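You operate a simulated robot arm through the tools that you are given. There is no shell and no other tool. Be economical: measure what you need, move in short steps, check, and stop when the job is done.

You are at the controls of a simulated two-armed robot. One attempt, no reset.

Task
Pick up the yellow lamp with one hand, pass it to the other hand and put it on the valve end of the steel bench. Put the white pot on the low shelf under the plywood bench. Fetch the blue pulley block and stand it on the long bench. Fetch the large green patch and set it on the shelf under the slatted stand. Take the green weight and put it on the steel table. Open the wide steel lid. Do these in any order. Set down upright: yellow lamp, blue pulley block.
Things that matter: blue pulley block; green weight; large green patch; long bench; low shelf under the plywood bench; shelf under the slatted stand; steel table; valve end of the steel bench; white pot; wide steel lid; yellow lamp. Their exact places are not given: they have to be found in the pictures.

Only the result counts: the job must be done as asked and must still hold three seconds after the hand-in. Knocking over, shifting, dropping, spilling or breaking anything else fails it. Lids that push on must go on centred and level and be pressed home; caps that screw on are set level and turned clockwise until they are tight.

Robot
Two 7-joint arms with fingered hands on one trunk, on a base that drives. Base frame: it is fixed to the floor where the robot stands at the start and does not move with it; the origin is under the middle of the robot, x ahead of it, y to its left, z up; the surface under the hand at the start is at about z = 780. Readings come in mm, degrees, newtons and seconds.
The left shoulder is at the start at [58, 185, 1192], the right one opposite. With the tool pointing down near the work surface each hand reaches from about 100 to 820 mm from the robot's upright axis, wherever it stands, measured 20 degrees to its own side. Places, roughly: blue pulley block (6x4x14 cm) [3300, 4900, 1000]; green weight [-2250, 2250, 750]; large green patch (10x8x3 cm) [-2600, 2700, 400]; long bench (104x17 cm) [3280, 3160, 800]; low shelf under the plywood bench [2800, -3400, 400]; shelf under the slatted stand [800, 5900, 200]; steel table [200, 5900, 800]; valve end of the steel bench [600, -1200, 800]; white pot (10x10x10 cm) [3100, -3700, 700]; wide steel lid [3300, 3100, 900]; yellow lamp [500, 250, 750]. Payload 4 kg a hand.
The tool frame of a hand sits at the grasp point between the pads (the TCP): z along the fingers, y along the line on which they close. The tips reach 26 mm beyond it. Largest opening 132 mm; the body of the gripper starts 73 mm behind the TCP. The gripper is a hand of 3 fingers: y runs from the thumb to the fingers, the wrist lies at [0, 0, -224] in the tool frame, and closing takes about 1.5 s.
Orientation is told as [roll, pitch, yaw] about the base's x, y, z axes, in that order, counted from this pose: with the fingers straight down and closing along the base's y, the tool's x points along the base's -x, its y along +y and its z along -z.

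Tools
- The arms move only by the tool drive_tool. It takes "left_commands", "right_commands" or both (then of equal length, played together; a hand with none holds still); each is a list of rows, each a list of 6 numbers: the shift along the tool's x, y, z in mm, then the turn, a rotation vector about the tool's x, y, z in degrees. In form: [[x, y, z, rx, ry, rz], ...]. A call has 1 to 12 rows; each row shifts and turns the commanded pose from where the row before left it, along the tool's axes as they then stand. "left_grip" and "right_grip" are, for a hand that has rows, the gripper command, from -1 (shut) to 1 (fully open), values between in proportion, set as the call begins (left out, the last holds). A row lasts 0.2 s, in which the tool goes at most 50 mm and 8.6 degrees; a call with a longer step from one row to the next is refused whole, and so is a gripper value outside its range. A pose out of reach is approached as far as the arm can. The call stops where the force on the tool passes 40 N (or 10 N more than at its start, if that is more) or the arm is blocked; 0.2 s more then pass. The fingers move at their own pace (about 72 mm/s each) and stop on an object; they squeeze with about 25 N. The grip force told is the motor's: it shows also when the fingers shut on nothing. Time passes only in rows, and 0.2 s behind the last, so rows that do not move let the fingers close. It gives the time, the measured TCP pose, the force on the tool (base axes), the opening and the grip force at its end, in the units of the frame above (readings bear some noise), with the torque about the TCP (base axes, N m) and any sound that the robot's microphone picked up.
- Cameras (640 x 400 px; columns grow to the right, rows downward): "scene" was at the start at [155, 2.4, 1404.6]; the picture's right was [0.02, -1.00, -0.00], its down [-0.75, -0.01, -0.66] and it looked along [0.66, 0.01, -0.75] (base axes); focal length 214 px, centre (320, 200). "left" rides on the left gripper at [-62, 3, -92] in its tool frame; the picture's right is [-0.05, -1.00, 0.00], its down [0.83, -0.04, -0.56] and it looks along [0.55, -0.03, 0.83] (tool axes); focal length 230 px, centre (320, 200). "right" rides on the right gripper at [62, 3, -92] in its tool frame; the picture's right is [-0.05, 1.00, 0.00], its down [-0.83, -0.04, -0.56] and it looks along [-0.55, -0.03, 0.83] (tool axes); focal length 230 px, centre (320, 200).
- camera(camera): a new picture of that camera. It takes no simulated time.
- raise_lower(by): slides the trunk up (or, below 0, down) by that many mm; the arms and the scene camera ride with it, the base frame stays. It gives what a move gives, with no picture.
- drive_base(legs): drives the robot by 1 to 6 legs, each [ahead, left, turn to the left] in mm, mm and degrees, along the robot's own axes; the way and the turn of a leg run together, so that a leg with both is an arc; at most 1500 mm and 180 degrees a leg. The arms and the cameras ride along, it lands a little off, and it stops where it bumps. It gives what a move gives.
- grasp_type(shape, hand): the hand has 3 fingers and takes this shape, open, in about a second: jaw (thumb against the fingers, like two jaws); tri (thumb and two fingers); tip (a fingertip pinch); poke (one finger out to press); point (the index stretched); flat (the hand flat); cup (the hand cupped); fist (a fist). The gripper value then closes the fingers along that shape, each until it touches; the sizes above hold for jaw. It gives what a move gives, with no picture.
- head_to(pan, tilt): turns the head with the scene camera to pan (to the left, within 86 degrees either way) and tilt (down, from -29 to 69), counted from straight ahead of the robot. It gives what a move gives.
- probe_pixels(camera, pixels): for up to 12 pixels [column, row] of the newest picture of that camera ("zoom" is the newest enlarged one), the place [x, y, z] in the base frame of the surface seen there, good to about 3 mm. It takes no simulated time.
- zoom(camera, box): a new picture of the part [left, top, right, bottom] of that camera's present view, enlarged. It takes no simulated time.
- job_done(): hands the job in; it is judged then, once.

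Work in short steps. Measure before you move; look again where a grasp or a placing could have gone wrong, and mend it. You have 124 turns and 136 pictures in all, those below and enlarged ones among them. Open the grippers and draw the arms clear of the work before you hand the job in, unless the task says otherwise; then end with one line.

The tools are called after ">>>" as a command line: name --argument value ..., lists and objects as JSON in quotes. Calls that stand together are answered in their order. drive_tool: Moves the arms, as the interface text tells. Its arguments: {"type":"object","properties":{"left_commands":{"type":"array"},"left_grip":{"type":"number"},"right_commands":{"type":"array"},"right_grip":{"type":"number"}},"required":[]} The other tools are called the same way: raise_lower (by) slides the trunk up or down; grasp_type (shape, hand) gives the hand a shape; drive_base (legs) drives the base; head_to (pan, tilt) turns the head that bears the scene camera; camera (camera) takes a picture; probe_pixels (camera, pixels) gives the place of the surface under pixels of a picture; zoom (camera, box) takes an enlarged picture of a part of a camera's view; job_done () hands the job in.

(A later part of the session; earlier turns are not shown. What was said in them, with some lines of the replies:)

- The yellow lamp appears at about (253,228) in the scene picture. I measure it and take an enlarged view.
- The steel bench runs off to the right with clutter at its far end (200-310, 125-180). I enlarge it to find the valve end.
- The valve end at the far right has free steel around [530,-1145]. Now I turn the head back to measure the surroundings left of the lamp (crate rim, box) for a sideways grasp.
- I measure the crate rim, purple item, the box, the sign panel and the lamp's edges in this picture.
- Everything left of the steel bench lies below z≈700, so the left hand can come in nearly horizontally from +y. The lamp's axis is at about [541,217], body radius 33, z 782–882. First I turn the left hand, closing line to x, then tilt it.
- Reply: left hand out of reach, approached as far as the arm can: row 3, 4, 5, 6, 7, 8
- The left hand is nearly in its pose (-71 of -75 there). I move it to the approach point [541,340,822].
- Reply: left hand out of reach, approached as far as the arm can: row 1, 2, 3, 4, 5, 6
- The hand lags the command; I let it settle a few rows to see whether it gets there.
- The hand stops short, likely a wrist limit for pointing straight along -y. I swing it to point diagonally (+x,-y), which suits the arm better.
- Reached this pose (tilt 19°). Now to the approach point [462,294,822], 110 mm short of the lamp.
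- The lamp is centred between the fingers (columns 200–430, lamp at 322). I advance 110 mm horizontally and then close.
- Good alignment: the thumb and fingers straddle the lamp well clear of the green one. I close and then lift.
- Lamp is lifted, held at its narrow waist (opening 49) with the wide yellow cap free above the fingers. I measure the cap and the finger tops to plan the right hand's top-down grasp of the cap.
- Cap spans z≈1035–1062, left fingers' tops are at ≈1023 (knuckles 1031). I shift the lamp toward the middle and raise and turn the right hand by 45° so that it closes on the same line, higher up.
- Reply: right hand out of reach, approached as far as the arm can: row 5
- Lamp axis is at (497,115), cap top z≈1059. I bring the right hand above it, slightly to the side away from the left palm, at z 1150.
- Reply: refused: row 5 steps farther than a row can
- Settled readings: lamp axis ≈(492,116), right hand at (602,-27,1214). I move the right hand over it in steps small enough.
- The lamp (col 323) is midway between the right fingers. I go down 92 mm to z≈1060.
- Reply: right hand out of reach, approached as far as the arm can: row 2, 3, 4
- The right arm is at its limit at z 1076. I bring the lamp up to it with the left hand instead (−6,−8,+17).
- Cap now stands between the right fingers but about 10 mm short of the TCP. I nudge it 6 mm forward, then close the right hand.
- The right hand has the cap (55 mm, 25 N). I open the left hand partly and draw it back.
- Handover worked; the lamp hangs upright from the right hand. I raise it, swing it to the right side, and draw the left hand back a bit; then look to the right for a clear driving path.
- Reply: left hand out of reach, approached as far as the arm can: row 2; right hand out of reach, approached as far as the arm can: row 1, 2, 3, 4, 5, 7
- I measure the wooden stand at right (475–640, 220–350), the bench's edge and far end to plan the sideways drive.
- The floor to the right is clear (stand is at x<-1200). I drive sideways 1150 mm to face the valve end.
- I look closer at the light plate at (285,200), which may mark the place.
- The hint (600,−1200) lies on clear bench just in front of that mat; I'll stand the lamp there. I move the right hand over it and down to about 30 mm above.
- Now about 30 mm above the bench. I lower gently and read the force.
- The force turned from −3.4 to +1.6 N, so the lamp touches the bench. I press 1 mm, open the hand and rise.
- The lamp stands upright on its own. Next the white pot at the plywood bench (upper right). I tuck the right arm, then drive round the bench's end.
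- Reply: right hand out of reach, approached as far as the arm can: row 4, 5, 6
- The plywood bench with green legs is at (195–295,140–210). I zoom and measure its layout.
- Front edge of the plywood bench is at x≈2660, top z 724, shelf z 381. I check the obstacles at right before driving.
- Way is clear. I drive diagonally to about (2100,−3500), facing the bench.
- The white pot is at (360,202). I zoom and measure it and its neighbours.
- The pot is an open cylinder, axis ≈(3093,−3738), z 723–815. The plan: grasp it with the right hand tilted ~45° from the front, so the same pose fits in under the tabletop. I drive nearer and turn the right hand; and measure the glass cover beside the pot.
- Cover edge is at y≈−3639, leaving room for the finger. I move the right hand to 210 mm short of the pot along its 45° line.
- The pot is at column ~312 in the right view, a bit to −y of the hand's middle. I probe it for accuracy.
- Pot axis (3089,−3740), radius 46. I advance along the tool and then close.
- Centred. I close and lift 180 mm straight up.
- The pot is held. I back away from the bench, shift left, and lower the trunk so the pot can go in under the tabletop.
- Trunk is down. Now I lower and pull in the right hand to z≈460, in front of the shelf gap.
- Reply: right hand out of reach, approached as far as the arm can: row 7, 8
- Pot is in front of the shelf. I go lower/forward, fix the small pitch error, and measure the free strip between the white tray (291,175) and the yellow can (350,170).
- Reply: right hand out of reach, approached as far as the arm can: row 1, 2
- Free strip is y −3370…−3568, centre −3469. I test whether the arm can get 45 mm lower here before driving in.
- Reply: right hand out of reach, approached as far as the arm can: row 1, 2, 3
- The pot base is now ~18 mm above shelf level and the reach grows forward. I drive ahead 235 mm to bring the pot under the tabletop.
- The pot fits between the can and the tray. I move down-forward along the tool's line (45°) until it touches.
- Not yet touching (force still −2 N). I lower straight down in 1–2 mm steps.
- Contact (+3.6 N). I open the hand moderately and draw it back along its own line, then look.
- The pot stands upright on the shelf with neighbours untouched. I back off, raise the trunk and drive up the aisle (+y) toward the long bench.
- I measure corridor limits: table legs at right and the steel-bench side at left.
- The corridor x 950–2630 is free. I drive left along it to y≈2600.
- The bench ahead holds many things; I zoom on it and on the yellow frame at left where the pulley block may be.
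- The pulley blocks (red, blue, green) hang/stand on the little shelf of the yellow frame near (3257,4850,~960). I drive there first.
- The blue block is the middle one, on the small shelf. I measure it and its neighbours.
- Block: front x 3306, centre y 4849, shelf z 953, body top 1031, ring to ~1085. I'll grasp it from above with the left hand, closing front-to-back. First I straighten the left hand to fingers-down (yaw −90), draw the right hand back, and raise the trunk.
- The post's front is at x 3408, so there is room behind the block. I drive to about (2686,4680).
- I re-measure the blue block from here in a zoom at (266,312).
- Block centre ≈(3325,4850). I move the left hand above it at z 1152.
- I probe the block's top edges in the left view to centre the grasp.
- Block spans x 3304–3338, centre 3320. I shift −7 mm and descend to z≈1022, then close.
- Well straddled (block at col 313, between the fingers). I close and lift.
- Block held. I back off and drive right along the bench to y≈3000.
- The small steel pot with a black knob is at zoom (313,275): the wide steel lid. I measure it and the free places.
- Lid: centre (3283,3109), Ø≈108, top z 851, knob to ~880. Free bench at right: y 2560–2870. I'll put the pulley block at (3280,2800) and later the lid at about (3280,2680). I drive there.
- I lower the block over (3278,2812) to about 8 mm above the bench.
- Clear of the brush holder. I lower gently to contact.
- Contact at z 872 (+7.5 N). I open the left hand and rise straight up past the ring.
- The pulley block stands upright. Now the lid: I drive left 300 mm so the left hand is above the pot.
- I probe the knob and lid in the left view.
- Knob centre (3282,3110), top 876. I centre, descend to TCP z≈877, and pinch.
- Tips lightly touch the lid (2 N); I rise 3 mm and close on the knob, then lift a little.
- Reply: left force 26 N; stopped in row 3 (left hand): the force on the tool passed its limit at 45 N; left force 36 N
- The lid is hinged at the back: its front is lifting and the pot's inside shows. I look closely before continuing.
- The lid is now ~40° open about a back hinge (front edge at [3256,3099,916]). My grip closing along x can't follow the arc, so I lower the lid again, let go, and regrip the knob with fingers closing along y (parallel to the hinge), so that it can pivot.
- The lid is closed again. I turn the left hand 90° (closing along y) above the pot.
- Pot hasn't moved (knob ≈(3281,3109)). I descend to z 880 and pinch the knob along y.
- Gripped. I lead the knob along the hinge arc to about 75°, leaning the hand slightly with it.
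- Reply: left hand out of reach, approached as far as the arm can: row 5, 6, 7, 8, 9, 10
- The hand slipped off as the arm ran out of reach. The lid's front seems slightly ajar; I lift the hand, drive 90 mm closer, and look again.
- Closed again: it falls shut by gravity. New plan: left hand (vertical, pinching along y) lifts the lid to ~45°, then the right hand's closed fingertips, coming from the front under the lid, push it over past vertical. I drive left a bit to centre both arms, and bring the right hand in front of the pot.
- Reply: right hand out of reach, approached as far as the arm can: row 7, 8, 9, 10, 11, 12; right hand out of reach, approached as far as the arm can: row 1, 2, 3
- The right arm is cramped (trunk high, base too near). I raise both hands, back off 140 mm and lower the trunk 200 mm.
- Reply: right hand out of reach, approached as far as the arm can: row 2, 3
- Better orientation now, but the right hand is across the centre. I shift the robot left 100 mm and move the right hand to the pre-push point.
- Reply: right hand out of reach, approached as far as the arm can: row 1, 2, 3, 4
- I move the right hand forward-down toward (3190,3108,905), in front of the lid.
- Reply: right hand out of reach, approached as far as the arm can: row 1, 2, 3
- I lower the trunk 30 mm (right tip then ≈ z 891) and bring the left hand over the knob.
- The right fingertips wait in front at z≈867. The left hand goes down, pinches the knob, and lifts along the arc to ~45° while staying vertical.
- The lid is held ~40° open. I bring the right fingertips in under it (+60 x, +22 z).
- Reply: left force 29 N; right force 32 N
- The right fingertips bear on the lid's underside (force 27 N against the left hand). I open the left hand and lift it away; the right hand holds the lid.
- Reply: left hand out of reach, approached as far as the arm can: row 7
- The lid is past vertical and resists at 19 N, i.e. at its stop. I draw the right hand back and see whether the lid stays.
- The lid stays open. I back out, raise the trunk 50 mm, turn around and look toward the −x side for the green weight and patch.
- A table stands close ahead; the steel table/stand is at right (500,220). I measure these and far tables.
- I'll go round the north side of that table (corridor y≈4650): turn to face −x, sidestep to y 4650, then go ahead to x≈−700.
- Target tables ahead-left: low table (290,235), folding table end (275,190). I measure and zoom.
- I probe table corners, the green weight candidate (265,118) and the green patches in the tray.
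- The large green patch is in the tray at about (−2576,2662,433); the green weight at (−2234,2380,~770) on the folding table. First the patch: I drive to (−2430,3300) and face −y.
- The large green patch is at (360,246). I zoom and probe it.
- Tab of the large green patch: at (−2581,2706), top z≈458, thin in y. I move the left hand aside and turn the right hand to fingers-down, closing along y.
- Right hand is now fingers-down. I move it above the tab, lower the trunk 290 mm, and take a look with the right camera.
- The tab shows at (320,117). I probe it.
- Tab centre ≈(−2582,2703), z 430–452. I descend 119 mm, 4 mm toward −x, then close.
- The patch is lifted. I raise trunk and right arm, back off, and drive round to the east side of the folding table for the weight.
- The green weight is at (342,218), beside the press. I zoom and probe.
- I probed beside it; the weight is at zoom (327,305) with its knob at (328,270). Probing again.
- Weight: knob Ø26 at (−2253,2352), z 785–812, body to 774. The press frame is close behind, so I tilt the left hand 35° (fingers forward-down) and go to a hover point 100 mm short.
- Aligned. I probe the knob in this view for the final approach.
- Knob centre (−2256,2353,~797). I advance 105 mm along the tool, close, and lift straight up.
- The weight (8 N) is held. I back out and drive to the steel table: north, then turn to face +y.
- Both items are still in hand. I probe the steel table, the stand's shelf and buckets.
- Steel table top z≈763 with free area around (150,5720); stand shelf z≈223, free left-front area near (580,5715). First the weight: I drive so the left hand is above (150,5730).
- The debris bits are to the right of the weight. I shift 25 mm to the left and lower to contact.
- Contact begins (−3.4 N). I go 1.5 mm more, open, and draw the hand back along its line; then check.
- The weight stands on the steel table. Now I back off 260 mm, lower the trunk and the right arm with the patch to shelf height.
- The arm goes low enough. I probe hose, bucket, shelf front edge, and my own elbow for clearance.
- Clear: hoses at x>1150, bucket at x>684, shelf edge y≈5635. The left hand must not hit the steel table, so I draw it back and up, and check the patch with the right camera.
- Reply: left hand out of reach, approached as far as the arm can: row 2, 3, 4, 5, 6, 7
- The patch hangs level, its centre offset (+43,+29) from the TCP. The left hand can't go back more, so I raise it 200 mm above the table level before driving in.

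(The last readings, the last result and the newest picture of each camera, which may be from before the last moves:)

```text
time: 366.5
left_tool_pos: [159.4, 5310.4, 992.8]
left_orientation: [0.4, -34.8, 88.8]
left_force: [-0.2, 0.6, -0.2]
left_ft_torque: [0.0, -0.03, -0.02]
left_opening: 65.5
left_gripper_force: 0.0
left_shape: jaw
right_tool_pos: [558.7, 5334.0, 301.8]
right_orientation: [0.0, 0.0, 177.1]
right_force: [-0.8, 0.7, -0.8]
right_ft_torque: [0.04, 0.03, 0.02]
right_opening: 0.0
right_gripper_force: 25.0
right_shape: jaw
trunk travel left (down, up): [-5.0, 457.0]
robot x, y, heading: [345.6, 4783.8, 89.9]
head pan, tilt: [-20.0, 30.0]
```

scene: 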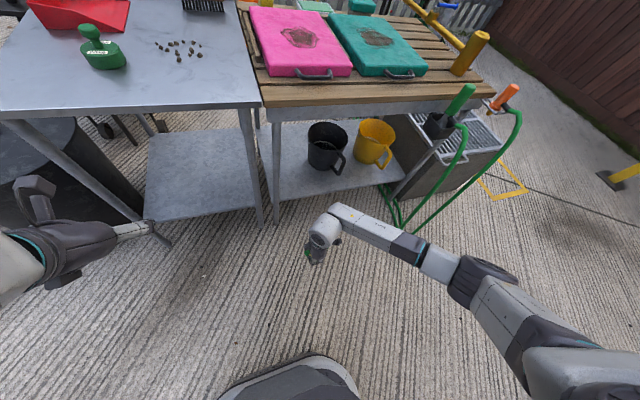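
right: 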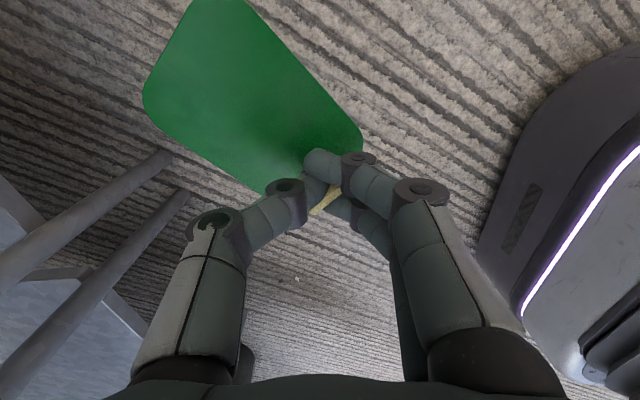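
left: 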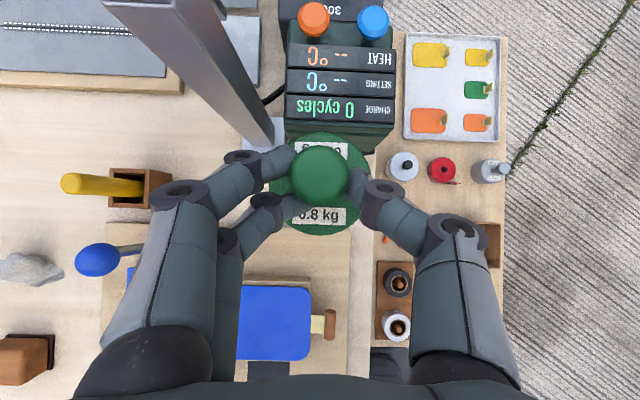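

I drive ahead 345 mm to bring the patch over the shelf, and check.

>>> drive_base --legs '[[345, -3, 0]]'

>>> camera --camera "right"

>>> probe_pixels --camera "right" --pixels '[[250, 110], [160, 100], [340, 130], [150, 200], [400, 130], [330, 250]]'

>>> camera --camera "scene"

```text
time: 368.7
left_tool_pos: [166.3, 5654.0, 992.2]
left_orientation: [0.3, -34.7, 88.7]
left_force: [0.1, 0.3, -0.1]
left_ft_torque: [0.01, -0.02, -0.01]
left_opening: 65.7
left_gripper_force: 0.1
left_shape: jaw
right_tool_pos: [564.9, 5675.0, 302.6]
right_orientation: [0.0, 0.0, 177.1]
right_force: [-0.5, 1.0, -0.5]
right_ft_torque: [-0.03, -0.01, -0.03]
right_opening: 0.0
right_gripper_force: 24.4
right_shape: jaw
trunk travel left (down, up): [-5.0, 457.0]
robot x, y, heading: [349.5, 5128.6, 89.6]
head pan, tilt: [-20.0, 30.0]
```

```text
13 pictures are left
```

right: 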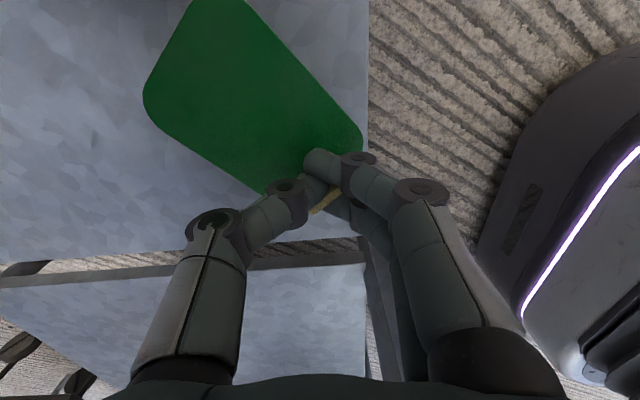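

```text
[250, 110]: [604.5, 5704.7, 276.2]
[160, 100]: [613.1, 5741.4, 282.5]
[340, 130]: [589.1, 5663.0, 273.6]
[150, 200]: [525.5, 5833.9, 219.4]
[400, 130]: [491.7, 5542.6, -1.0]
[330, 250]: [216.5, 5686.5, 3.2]
```

```text
12 pictures are left
```

scene: 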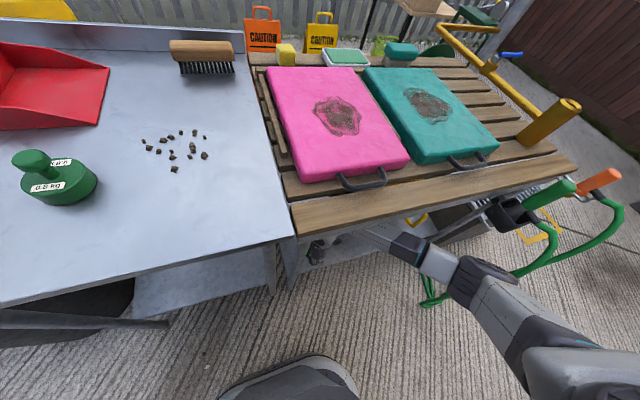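

The patch is over the shelf. I move 20 mm further in and lower 42 mm.

>>> drive_tool --right_commands '[[0, -10, 10, 0, 0, 0], [0, -10, 15, 0, 0, 0], [0, 0, 10, 0, 0, 0], [0, 0, 5, 0, 0, 0], [0, 0, 2, 0, 0, 0], [0, 0, 0, 0, 0, 0]]'

>>> camera --camera "right"

>>> probe_pixels --camera "right" --pixels '[[250, 110], [160, 100], [340, 130], [180, 60], [240, 30], [150, 200], [390, 110]]'

```text
time: 370.1
left_tool_pos: [166.6, 5653.7, 992.9]
left_orientation: [0.4, -34.8, 88.7]
left_force: [0.2, 0.6, 0.0]
left_ft_torque: [0.01, -0.03, 0.02]
left_opening: 65.6
left_gripper_force: 0.0
left_shape: jaw
right_tool_pos: [566.3, 5695.5, 261.0]
right_orientation: [-0.1, -0.1, 177.1]
right_force: [-0.8, 0.4, 0.7]
right_ft_torque: [0.02, 0.02, 0.02]
right_opening: 0.0
right_gripper_force: 25.1
right_shape: jaw
trunk travel left (down, up): [-5.0, 457.0]
robot x, y, heading: [353.5, 5129.5, 89.7]
head pan, tilt: [-20.0, 30.0]
```

```text
11 pictures are left
```

right: 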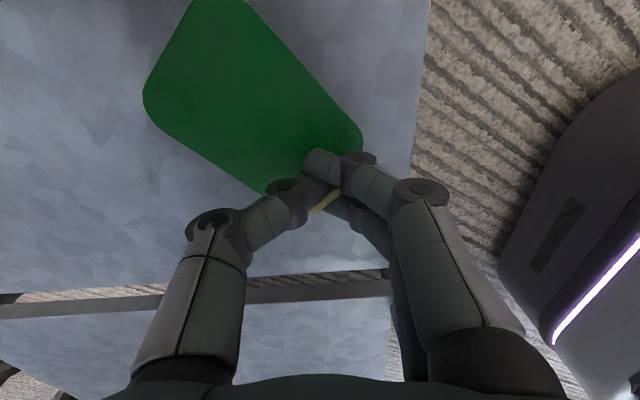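

```text
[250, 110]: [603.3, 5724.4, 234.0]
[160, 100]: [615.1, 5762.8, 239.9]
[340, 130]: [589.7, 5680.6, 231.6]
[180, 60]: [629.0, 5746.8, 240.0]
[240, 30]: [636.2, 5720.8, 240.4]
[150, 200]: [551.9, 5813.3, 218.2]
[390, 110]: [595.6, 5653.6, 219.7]
```

Patch top is at z 231–240 over a shelf at ~221. I lower another 6 mm, then open the fingers.

>>> drive_tool --right_commands '[[0, 0, 3, 0, 0, 0], [0, 0, 2, 0, 0, 0], [0, 0, 1, 0, 0, 0], [0, 0, 0, 0, 0, 0]]'

>>> drive_tool --right_commands '[[0, 0, 0, 0, 0, 0], [0, 0, 0, 0, 0, 0], [0, 0, 0, 0, 0, 0], [0, 0, 0, 0, 0, 0], [0, 0, 0, 0, 0, 0], [0, 0, -20, 0, 0, 0], [0, 0, -20, 0, 0, 0], [0, 0, -10, 0, 0, 0], [0, 0, 0, 0, 0, 0]]' --right_grip -0.3

>>> camera --camera "right"

```text
time: 371.1
left_tool_pos: [165.8, 5653.2, 992.7]
left_orientation: [0.4, -34.9, 88.7]
left_force: [0.0, -0.4, -0.1]
left_ft_torque: [-0.01, 0.0, -0.02]
left_opening: 65.4
left_gripper_force: 0.1
left_shape: jaw
right_tool_pos: [564.9, 5695.1, 255.4]
right_orientation: [-0.1, 0.0, 176.9]
right_force: [1.1, 0.6, 5.4]
right_ft_torque: [-0.02, -0.02, 0.0]
right_opening: 0.0
right_gripper_force: 24.8
right_shape: jaw
trunk travel left (down, up): [-5.0, 457.0]
robot x, y, heading: [351.7, 5129.1, 89.4]
head pan, tilt: [-20.0, 30.0]
```

```text
time: 373.1
left_tool_pos: [165.9, 5652.7, 992.4]
left_orientation: [0.4, -34.8, 88.7]
left_force: [-1.1, -0.1, -1.4]
left_ft_torque: [-0.04, -0.01, 0.01]
left_opening: 65.5
left_gripper_force: 0.0
left_shape: jaw
right_tool_pos: [565.0, 5695.3, 304.6]
right_orientation: [0.1, -0.2, 177.0]
right_force: [0.6, -1.1, 0.5]
right_ft_torque: [-0.06, -0.01, 0.01]
right_opening: 45.9
right_gripper_force: 0.0
right_shape: jaw
trunk travel left (down, up): [-5.0, 457.0]
robot x, y, heading: [353.2, 5126.3, 89.7]
head pan, tilt: [-20.0, 30.0]
```

```text
10 pictures are left
```

right: 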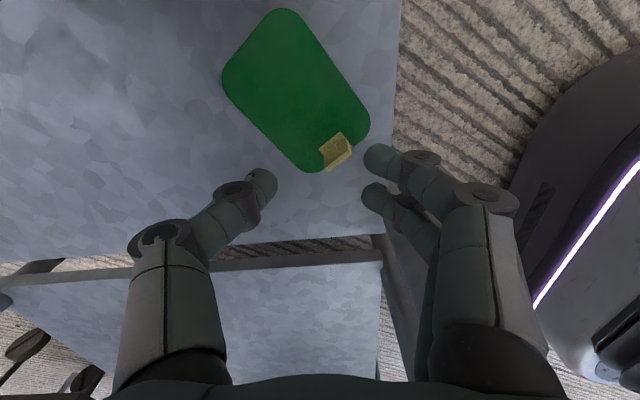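

The patch lies flat, fully on the shelf. I back the robot straight out, raise the trunk and take a last look.

>>> drive_base --legs '[[-500, 0, 0]]'

>>> camera --camera "scene"

```text
time: 376.1
left_tool_pos: [165.7, 5145.2, 992.1]
left_orientation: [0.3, -34.9, 88.0]
left_force: [-0.1, -1.0, -0.5]
left_ft_torque: [-0.02, 0.01, -0.02]
left_opening: 65.6
left_gripper_force: 0.0
left_shape: jaw
right_tool_pos: [567.5, 5181.0, 303.5]
right_orientation: [-0.2, -0.1, 176.4]
right_force: [-0.3, 0.0, -0.1]
right_ft_torque: [0.01, 0.03, -0.03]
right_opening: 46.1
right_gripper_force: 0.1
right_shape: jaw
trunk travel left (down, up): [-5.0, 457.0]
robot x, y, heading: [347.6, 4615.9, 89.0]
head pan, tilt: [-20.0, 30.0]
```

```text
9 pictures are left
```

scene: 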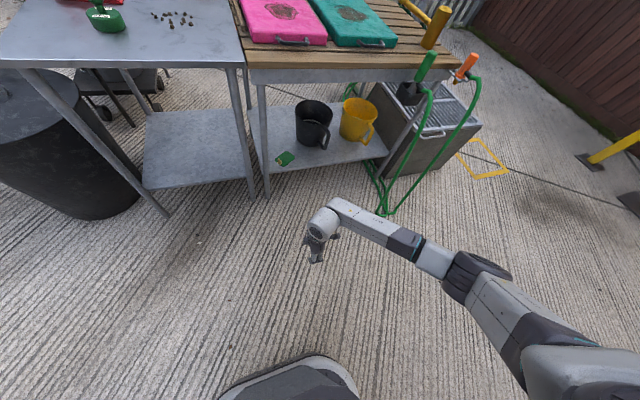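

The patch lies on the shelf and the weight on the table. I open both grippers fully and hand in.

>>> drive_tool --left_commands '[[0, 0, 0, 0, 0, 0], [0, 0, 0, 0, 0, 0], [0, 0, 0, 0, 0, 0], [0, 0, 0, 0, 0, 0]]' --right_commands '[[0, 0, 0, 0, 0, 0], [0, 0, 0, 0, 0, 0], [0, 0, 0, 0, 0, 0], [0, 0, 0, 0, 0, 0]]' --left_grip 1 --right_grip 1

>>> job_done

```text
time: 377.1
left_tool_pos: [165.8, 5145.6, 992.0]
left_orientation: [0.4, -34.8, 88.0]
left_force: [0.0, 0.0, -0.1]
left_ft_torque: [-0.01, 0.03, 0.0]
left_opening: 132.0
left_gripper_force: 0.1
left_shape: jaw
right_tool_pos: [565.7, 5181.7, 304.2]
right_orientation: [0.1, -0.1, 176.4]
right_force: [-0.4, 0.1, -0.2]
right_ft_torque: [-0.01, 0.01, 0.05]
right_opening: 131.6
right_gripper_force: 0.0
right_shape: jaw
trunk travel left (down, up): [-5.0, 457.0]
robot x, y, heading: [346.4, 4615.7, 89.1]
head pan, tilt: [-20.0, 30.0]
```

```text
The job is handed in.
```

I did all six tasks and handed the job in; the one guess was the lamp's spot, on clear bench at (600, −1200), because no marking showed where the valve end begins.
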